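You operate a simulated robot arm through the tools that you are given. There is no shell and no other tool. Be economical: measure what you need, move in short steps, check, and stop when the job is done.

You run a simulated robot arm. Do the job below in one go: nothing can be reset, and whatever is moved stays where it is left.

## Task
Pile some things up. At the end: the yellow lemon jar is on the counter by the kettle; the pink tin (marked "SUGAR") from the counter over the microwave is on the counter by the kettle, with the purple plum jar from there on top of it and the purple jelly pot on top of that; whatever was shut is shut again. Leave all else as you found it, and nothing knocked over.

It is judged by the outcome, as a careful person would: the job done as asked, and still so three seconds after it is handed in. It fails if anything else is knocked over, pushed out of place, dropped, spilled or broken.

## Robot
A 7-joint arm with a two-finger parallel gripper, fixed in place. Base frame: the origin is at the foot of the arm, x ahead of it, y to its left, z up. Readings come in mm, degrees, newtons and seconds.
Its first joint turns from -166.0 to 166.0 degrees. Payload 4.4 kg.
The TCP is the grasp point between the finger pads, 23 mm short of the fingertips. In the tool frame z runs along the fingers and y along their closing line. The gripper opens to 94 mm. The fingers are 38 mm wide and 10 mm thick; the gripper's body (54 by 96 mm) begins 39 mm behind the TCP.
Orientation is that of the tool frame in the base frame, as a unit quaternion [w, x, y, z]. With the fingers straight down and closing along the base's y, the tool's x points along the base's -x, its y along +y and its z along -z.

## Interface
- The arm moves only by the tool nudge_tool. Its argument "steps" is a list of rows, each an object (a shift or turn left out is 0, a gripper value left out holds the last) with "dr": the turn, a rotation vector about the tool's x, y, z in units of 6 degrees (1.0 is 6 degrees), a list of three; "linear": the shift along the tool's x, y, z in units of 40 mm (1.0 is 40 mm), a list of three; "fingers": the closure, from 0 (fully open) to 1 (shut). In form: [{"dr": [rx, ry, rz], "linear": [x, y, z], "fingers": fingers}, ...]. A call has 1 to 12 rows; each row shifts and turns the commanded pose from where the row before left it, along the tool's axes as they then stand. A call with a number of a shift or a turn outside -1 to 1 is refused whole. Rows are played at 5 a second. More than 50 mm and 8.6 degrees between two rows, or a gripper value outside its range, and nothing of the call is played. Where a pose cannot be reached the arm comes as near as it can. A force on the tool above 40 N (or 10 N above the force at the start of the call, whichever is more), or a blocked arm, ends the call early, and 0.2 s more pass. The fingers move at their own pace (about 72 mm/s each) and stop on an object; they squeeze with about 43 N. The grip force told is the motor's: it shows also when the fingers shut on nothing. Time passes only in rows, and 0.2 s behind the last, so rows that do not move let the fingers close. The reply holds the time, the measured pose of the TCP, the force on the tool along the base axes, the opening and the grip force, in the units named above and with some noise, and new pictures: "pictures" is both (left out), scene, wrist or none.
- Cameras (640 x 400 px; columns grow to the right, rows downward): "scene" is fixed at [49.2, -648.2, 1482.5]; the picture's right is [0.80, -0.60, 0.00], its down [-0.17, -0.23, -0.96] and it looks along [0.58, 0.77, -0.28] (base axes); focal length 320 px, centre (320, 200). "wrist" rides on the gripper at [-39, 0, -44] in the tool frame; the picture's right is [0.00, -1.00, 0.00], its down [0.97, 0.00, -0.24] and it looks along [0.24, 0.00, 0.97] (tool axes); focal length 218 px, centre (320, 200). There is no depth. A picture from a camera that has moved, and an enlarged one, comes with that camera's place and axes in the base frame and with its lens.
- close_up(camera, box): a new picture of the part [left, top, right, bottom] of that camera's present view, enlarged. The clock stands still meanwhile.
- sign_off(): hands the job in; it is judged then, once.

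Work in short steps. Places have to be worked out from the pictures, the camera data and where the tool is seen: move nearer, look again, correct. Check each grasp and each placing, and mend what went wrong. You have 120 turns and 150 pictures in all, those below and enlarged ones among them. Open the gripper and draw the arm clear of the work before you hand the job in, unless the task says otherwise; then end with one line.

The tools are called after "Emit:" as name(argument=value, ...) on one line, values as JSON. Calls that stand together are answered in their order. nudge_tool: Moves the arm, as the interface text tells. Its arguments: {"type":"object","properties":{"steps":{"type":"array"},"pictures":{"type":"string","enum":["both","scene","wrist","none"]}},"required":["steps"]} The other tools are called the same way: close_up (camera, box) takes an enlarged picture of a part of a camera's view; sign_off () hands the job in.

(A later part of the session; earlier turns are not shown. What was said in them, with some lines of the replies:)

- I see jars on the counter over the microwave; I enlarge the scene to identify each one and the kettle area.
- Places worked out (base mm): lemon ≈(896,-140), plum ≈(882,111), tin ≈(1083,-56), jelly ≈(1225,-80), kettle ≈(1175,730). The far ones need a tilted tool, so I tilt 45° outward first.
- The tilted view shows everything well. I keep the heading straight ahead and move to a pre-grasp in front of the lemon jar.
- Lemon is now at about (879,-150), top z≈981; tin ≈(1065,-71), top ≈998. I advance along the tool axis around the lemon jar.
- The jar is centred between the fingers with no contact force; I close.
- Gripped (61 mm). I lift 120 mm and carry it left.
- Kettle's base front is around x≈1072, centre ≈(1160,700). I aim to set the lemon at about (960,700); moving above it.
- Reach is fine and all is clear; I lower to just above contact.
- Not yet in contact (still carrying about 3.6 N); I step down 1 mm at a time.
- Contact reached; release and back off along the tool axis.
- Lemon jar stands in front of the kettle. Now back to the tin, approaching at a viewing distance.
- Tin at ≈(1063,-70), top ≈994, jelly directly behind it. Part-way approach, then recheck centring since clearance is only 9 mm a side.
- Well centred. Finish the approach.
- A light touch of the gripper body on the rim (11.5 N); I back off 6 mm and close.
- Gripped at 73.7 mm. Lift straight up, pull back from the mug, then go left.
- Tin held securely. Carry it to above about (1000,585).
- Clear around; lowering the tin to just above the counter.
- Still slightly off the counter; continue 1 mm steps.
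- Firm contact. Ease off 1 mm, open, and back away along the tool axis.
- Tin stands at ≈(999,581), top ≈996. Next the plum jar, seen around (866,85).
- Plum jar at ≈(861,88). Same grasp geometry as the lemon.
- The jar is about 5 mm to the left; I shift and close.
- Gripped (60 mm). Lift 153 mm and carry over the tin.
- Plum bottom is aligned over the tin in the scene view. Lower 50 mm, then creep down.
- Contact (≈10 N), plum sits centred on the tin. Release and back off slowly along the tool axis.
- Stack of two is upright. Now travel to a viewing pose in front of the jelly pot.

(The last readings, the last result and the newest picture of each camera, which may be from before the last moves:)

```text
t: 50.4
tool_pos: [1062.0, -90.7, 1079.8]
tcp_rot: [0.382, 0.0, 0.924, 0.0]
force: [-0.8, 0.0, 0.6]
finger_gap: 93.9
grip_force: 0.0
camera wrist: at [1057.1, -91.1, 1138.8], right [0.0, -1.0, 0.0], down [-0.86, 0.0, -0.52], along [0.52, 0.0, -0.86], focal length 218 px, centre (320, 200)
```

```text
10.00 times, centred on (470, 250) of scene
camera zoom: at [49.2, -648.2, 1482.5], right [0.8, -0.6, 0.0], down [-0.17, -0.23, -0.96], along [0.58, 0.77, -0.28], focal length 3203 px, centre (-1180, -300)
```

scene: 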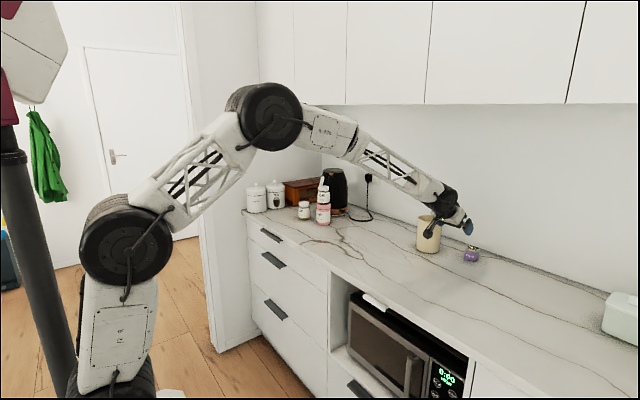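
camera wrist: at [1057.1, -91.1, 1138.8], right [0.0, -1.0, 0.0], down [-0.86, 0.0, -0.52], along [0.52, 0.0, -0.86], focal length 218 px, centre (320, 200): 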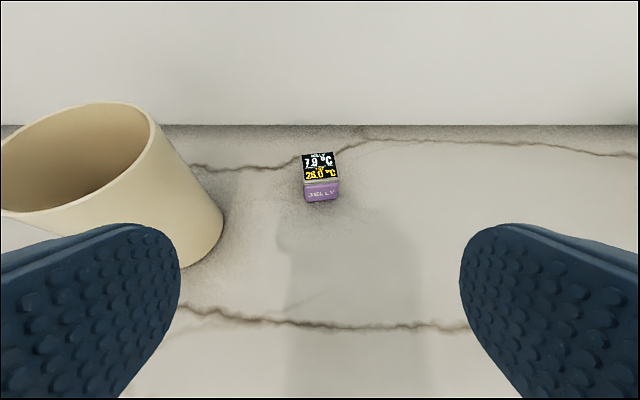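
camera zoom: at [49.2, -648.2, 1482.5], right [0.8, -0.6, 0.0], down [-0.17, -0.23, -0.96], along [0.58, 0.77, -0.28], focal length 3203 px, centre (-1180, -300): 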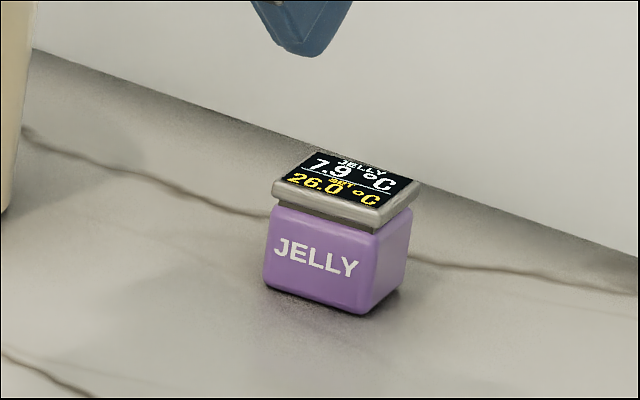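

The jelly pot is at ≈(1216,-94), top ≈942, slightly yawed. Zoom on it to measure yaw.

Emit:
close_up(camera="wrist", box=[280, 140, 360, 210])

```text
5.71 times, centred on (320, 175) of wrist
camera zoom: at [1057.1, -91.1, 1138.8], right [0.0, -1.0, 0.0], down [-0.86, 0.0, -0.52], along [0.52, 0.0, -0.86], focal length 1247 px, centre (320, 343)
```

zoom: 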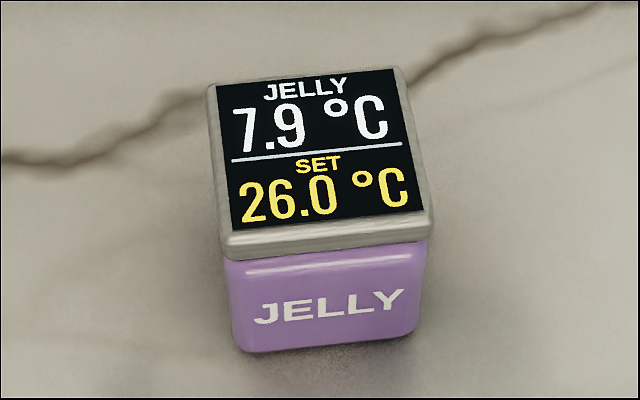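

Pot centre ≈(1221,-90), about 41×39 mm, yawed ≈8.7°. I turn the gripper to match and advance most of the way.

Emit:
nudge_tool(steps=[{"dr": [-0.5125, 0, -0.5125]}, {"dr": [-0.5125, 0, -0.5125]}, {"linear": [-0.08, -0.3, 0.7]}, {"linear": [-0.08, -0.2875, 0.8]}, {"linear": [0, 0, 0.8]}, {"linear": [0, 0, 0.8]}, {"linear": [0, 0, 0.6]}])

```text
t: 52.0
tool_pos: [1173.1, -97.5, 980.0]
tcp_rot: [0.382, -0.07, 0.921, 0.029]
force: [-0.1, -0.8, 0.7]
finger_gap: 93.8
grip_force: 0.0
camera wrist: at [1168.2, -97.3, 1037.9], right [0.15, -0.99, 0.0], down [-0.85, -0.13, -0.52], along [0.51, 0.08, -0.86], focal length 218 px, centre (320, 200)
```

scene: 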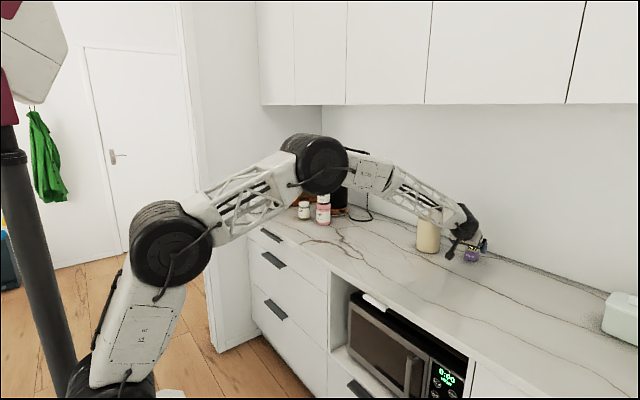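
wrist: 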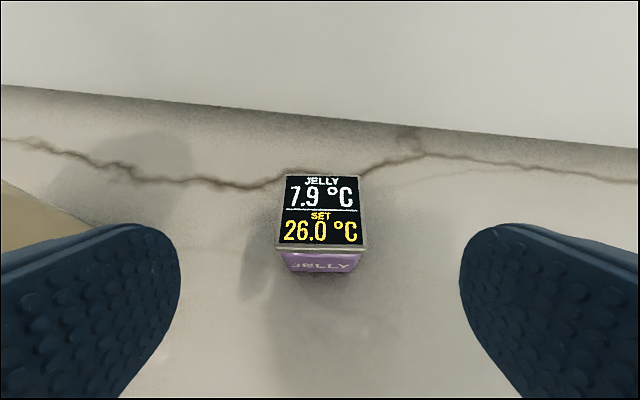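

Well aligned. Final advance of 60 mm, in small steps near the end.

Emit:
nudge_tool(steps=[{"linear": [0, 0, 0.6]}, {"linear": [0, 0, 0.5]}, {"linear": [0, 0, 0.4]}])

Emit:
close_up(camera="scene", box=[430, 225, 510, 275])

```text
t: 52.8
tool_pos: [1215.3, -91.3, 938.7]
tcp_rot: [0.381, -0.071, 0.921, 0.029]
force: [-0.1, -0.7, 1.2]
finger_gap: 94.0
grip_force: 0.0
camera wrist: at [1210.4, -91.6, 996.4], right [0.15, -0.99, 0.0], down [-0.85, -0.13, -0.52], along [0.51, 0.08, -0.86], focal length 218 px, centre (320, 200)
```

scene: 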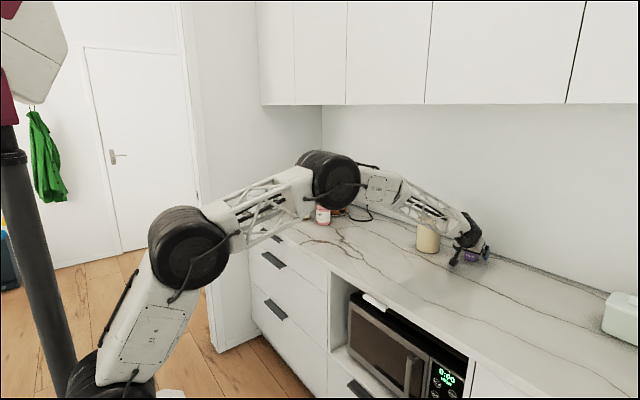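
wrist: 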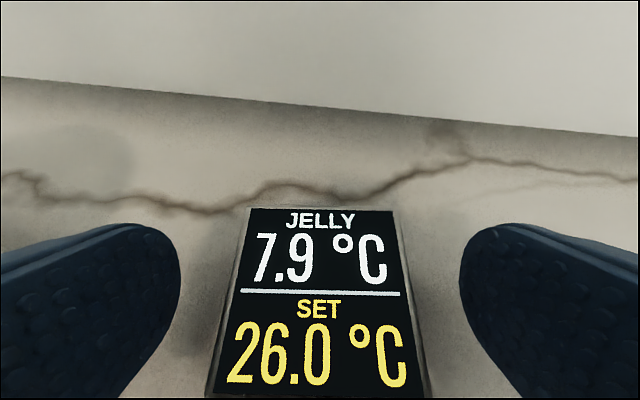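

```text
8.00 times, centred on (470, 250) of scene
camera zoom: at [49.2, -648.2, 1482.5], right [0.8, -0.6, 0.0], down [-0.17, -0.23, -0.96], along [0.58, 0.77, -0.28], focal length 2562 px, centre (-880, -200)
```

zoom: 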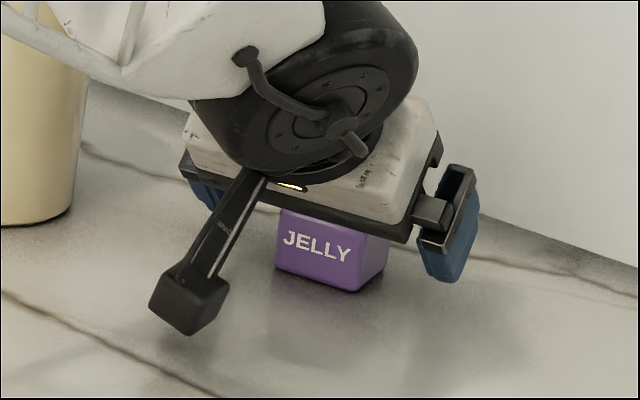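

In position without contact. Close.

Emit:
nudge_tool(steps=[{"fingers": 1}, {"fingers": 1}, {"fingers": 1}, {"fingers": 1}, {"fingers": 1}], pictures="wrist")

```text
t: 54.0
tool_pos: [1213.8, -89.7, 937.1]
tcp_rot: [0.381, -0.07, 0.921, 0.029]
force: [-0.7, 0.1, 0.3]
finger_gap: 41.2
grip_force: 43.1
camera wrist: at [1210.1, -91.4, 995.6], right [0.15, -0.99, 0.0], down [-0.85, -0.13, -0.52], along [0.51, 0.08, -0.86], focal length 218 px, centre (320, 200)
```

wrist: 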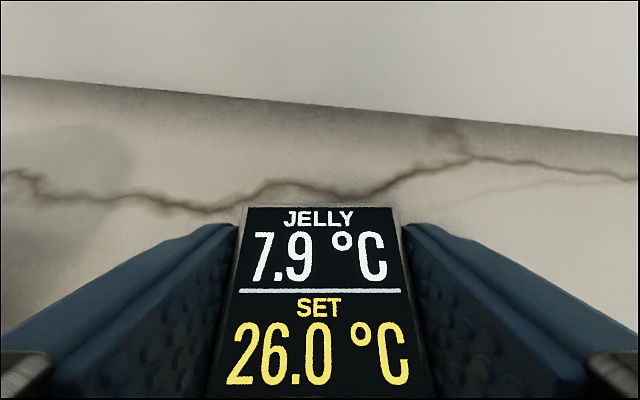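

Gripped at 41 mm on the pot. Lift 222 mm straight up.

Emit:
nudge_tool(steps=[{"linear": [-0.1, 0, -0.1]}, {"linear": [-0.55, 0, -0.55]}, {"linear": [-0.655, 0, -0.655]}, {"linear": [-0.655, 0, -0.655]}, {"linear": [-0.655, 0, -0.655]}, {"linear": [-0.655, 0, -0.655]}, {"linear": [-0.655, 0, -0.655]}])

Emit:
nudge_tool(steps=[{"linear": [0.575, 0, -0.575]}, {"linear": [0.575, 0, -0.575]}, {"linear": [0.575, 0, -0.575]}, {"linear": [0.575, 0, -0.575]}, {"linear": [0.575, 0, -0.575]}, {"linear": [0.575, 0, -0.575]}, {"dr": [0.5125, 0, 0.5125]}, {"dr": [0.5125, 0, 0.5125]}, {}])

```text
t: 55.6
tool_pos: [1214.0, -90.8, 1157.4]
tcp_rot: [0.38, -0.069, 0.922, 0.03]
force: [-0.3, -0.2, -2.3]
finger_gap: 41.8
grip_force: 43.1
camera wrist: at [1210.8, -90.9, 1216.4], right [0.15, -0.99, 0.0], down [-0.85, -0.13, -0.51], along [0.51, 0.08, -0.86], focal length 218 px, centre (320, 200)
```

scene: 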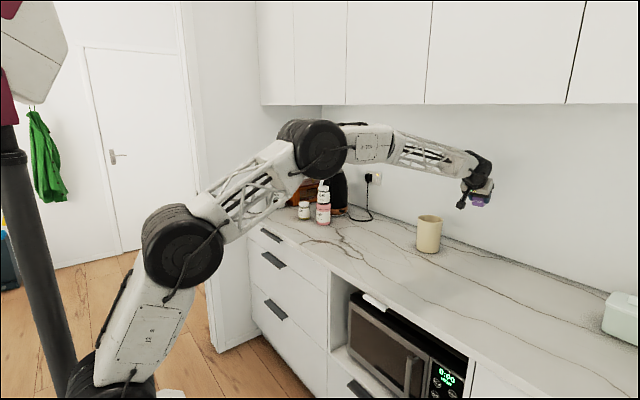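
wrist: 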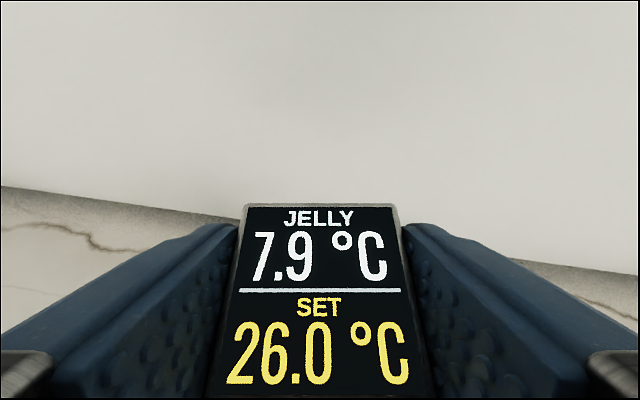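

```text
t: 57.6
tool_pos: [1021.9, -120.3, 1158.6]
tcp_rot: [0.383, 0.001, 0.924, 0.0]
force: [0.3, 0.2, -2.5]
finger_gap: 41.9
grip_force: 42.9
camera wrist: at [1017.0, -120.2, 1218.3], right [0.0, -1.0, 0.0], down [-0.86, 0.0, -0.52], along [0.52, 0.0, -0.86], focal length 218 px, centre (320, 200)
```

scene: 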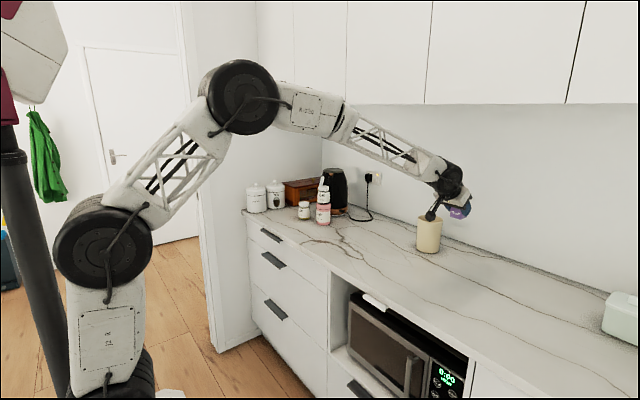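
wrist: 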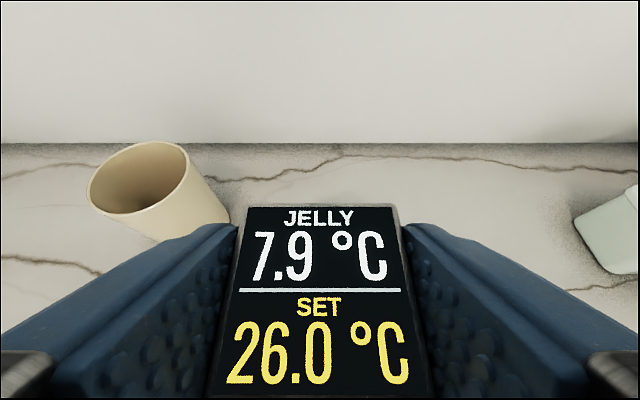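

Jelly held firmly. Carry to above the stack.

Emit:
nudge_tool(steps=[{"linear": [0.026, 0.975, -0.026]}, {"linear": [0.026, 0.975, -0.026]}, {"linear": [0.026, 0.975, -0.026]}, {"linear": [0.026, 0.975, -0.026]}, {"linear": [0.026, 0.975, -0.026]}, {"linear": [0.026, 0.975, -0.026]}, {"linear": [0.026, 0.975, -0.026]}, {"linear": [0.026, 0.975, -0.026]}, {"linear": [0.026, 0.975, -0.026]}], pictures="none")

Emit:
nudge_tool(steps=[{"linear": [0.026, 0.975, -0.026]}, {"linear": [0.026, 0.975, -0.026]}, {"linear": [0.026, 0.975, -0.026]}, {"linear": [0.026, 0.975, -0.026]}, {"linear": [0.026, 0.975, -0.026]}, {"linear": [0.026, 0.975, -0.026]}, {"linear": [0.026, 0.975, -0.026]}, {"linear": [0.026, 0.975, -0.026]}, {"linear": [0.026, 0.975, -0.026]}, {}])

Emit:
close_up(camera="scene", box=[285, 145, 365, 225])

```text
t: 59.6
tool_pos: [1008.0, 231.7, 1159.8]
tcp_rot: [0.382, 0.001, 0.924, 0.0]
force: [0.2, 1.2, -1.5]
finger_gap: 41.7
grip_force: 42.5
```

```text
t: 61.8
tool_pos: [995.0, 582.7, 1158.9]
tcp_rot: [0.382, 0.0, 0.924, 0.001]
force: [-0.4, -0.5, -1.6]
finger_gap: 41.7
grip_force: 43.1
camera wrist: at [992.0, 581.4, 1218.2], right [0.0, -1.0, 0.0], down [-0.86, 0.0, -0.52], along [0.52, 0.0, -0.86], focal length 218 px, centre (320, 200)
```

scene: 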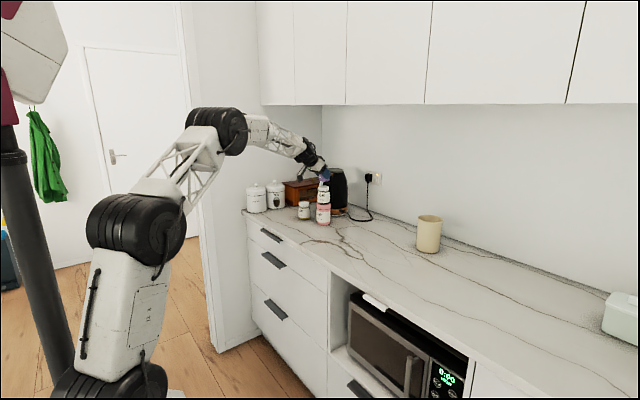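
wrist: 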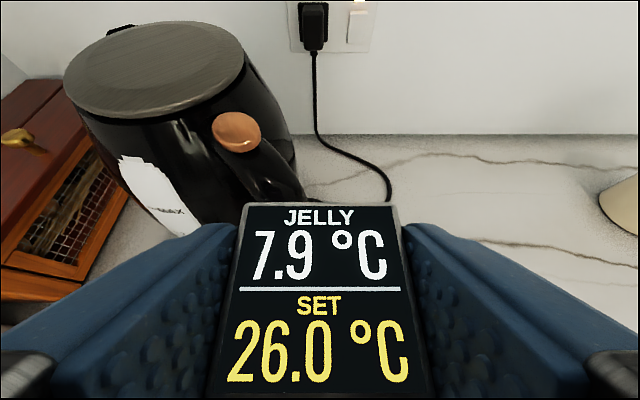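

```text
5.00 times, centred on (325, 185) of scene
camera zoom: at [49.2, -648.2, 1482.5], right [0.8, -0.6, 0.0], down [-0.17, -0.23, -0.96], along [0.58, 0.77, -0.28], focal length 1601 px, centre (295, 275)
```

zoom: 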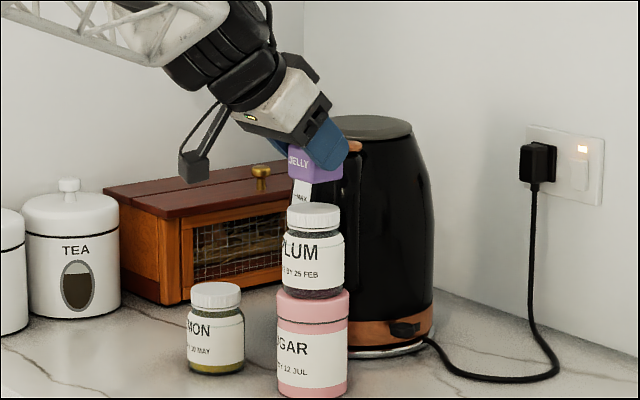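

Jelly is over the lid. Lower 28 mm and inspect.

Emit:
nudge_tool(steps=[{"linear": [0.3, 0, 0.3]}, {"linear": [0.2, 0, 0.2]}, {}], pictures="none")

Emit:
close_up(camera="scene", box=[300, 160, 350, 205])

```text
t: 62.6
tool_pos: [996.5, 581.2, 1131.8]
tcp_rot: [0.383, 0.0, 0.924, 0.0]
force: [-0.2, -0.5, -1.7]
finger_gap: 41.8
grip_force: 43.3
```

```text
8.89 times, centred on (325, 182) of scene
camera zoom: at [49.2, -648.2, 1482.5], right [0.8, -0.6, 0.0], down [-0.17, -0.23, -0.96], along [0.58, 0.77, -0.28], focal length 2847 px, centre (276, 356)
```

zoom: 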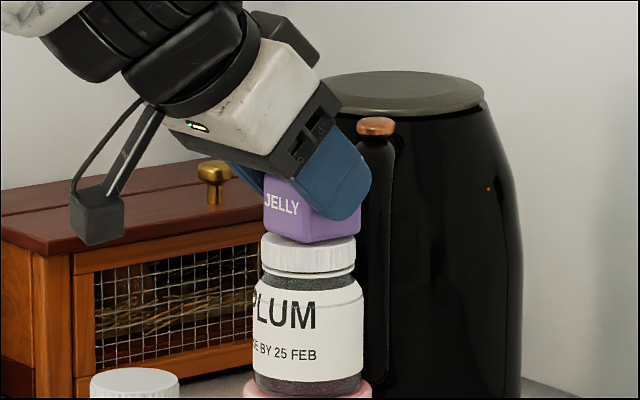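

Pot is ~2.5 mm right of the lid's centre; correct and creep down.

Emit:
nudge_tool(steps=[{"linear": [0.035, 0.038, -0.035]}, {"linear": [0.06, 0, 0.06]}, {}], pictures="none")

Emit:
nudge_tool(steps=[{"linear": [0.025, 0, 0.025]}, {}], pictures="none")

```text
t: 63.4
tool_pos: [994.3, 584.0, 1129.8]
tcp_rot: [0.384, 0.0, 0.923, 0.001]
force: [-0.6, -1.2, 9.7]
finger_gap: 41.9
grip_force: 43.4
```

```text
t: 64.0
tool_pos: [993.8, 583.0, 1129.0]
tcp_rot: [0.383, 0.001, 0.924, 0.0]
force: [0.8, -1.4, 27.1]
finger_gap: 41.6
grip_force: 42.8
```

Contact made (27 N is a bit much); ease up 1.2 mm and look.

Emit:
nudge_tool(steps=[{"linear": [-0.025, 0, -0.025]}, {}], pictures="none")

Emit:
close_up(camera="scene", box=[300, 160, 350, 205])

```text
t: 64.6
tool_pos: [993.0, 584.0, 1130.2]
tcp_rot: [0.383, 0.0, 0.924, 0.001]
force: [4.7, 0.3, 29.8]
finger_gap: 41.6
grip_force: 43.0
```

```text
8.89 times, centred on (325, 182) of scene
camera zoom: at [49.2, -648.2, 1482.5], right [0.8, -0.6, 0.0], down [-0.17, -0.23, -0.96], along [0.58, 0.77, -0.28], focal length 2847 px, centre (276, 356)
```

zoom: 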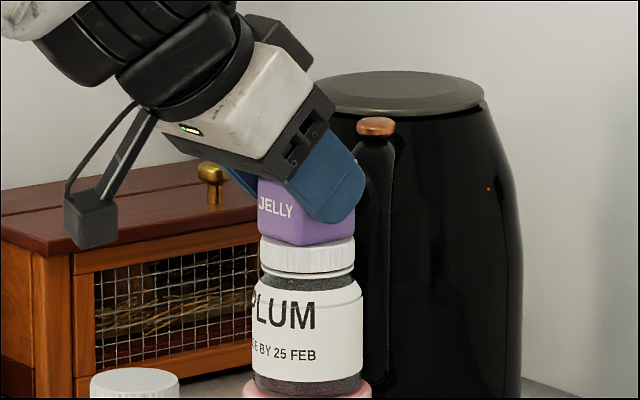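

Seated and centred (≈306 vs 307). Force is still 30 N, so I ease up more.

Emit:
nudge_tool(steps=[{"linear": [-0.02, 0, -0.02]}, {}, {}], pictures="none")

```text
t: 65.4
tool_pos: [993.6, 583.7, 1128.7]
tcp_rot: [0.383, 0.0, 0.924, 0.0]
force: [1.9, -1.4, 23.4]
finger_gap: 41.9
grip_force: 42.9
```

Emit:
nudge_tool(steps=[{"linear": [-0.025, 0, -0.025]}, {}, {}], pictures="none")

```text
t: 66.2
tool_pos: [994.7, 583.7, 1131.2]
tcp_rot: [0.382, 0.0, 0.924, 0.0]
force: [1.0, -1.7, 10.6]
finger_gap: 41.7
grip_force: 43.1
```

Down to ≈10 N; ease slightly, then open gently and back off along the tool axis.

Emit:
nudge_tool(steps=[{"linear": [-0.012, 0, -0.012]}, {}, {"fingers": 0.45}, {"fingers": 0.3}, {"fingers": 0.3}, {}], pictures="wrist")

Emit:
close_up(camera="scene", box=[300, 160, 350, 205])

```text
t: 67.6
tool_pos: [994.3, 583.4, 1131.6]
tcp_rot: [0.383, 0.001, 0.924, -0.001]
force: [0.1, -0.5, -0.1]
finger_gap: 65.5
grip_force: 0.0
camera wrist: at [989.6, 583.3, 1189.9], right [0.0, -1.0, 0.0], down [-0.86, 0.0, -0.52], along [0.52, 0.0, -0.86], focal length 218 px, centre (320, 200)
```

wrist: 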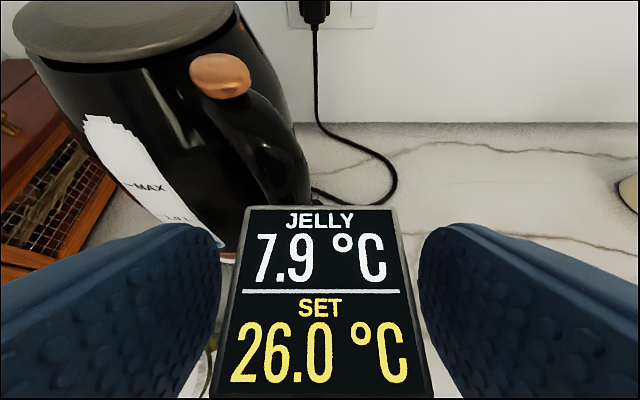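

```text
8.89 times, centred on (325, 182) of scene
camera zoom: at [49.2, -648.2, 1482.5], right [0.8, -0.6, 0.0], down [-0.17, -0.23, -0.96], along [0.58, 0.77, -0.28], focal length 2847 px, centre (276, 356)
```

zoom: 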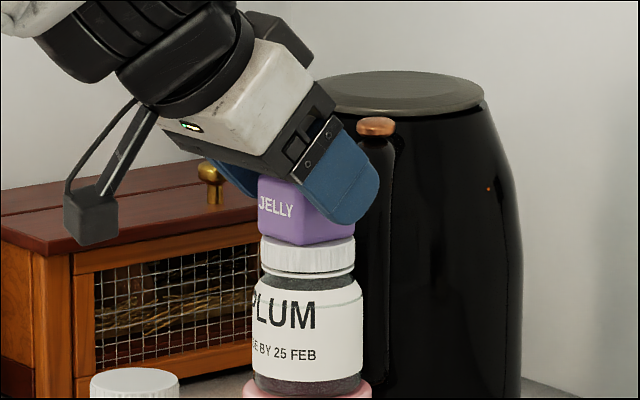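

The pot rests steadily on its own. Retreat straight back.

Emit:
nudge_tool(steps=[{"linear": [0, 0, -0.3]}, {"linear": [0, 0, -0.6]}, {"linear": [0, 0, -0.9]}, {"linear": [0, 0, -0.9]}, {"linear": [0, 0, -0.9], "fingers": 0}, {"linear": [0.5, 0, -0.8]}, {"linear": [0.5, 0, -0.8]}, {"linear": [0.5, 0, -0.8]}, {}, {}])

Emit:
close_up(camera="scene", box=[280, 150, 370, 225])

```text
t: 69.8
tool_pos: [780.8, 583.9, 1258.3]
tcp_rot: [0.383, 0.0, 0.924, 0.0]
force: [0.6, 0.3, 0.6]
finger_gap: 94.0
grip_force: 0.0
camera wrist: at [776.7, 582.7, 1316.8], right [0.0, -1.0, 0.0], down [-0.86, 0.0, -0.52], along [0.52, 0.0, -0.86], focal length 218 px, centre (320, 200)
```

scene: 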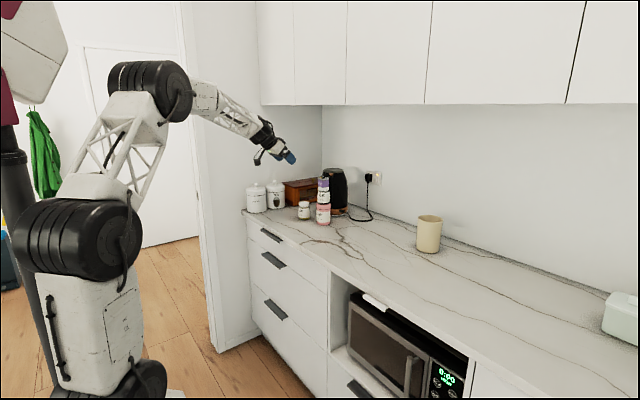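
wrist: 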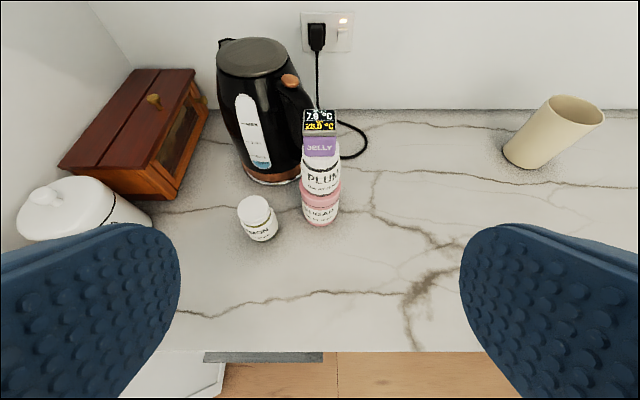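

```text
5.33 times, centred on (325, 188) of scene
camera zoom: at [49.2, -648.2, 1482.5], right [0.8, -0.6, 0.0], down [-0.17, -0.23, -0.96], along [0.58, 0.77, -0.28], focal length 1708 px, centre (293, 267)
```

zoom: 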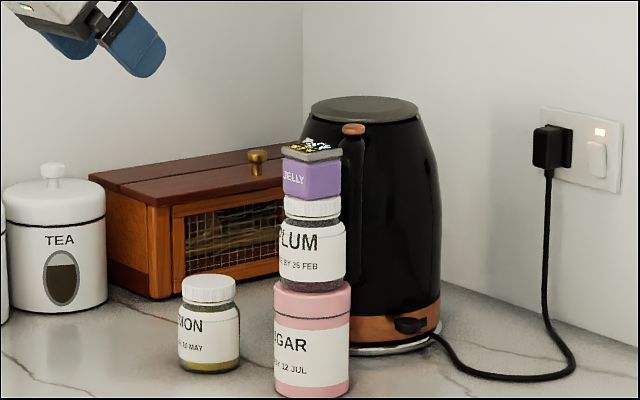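

The stack is upright (tin, plum, jelly), the lemon stands by the kettle, nothing else has moved, and the arm is clear with the gripper open.

Emit:
sign_off()

```text
The job is handed in.
```

The lemon jar is on the counter by the kettle, and next to it stands the SUGAR tin with the plum jar on it and the jelly pot on top; nothing had to be opened, and nothing else was moved or knocked over.
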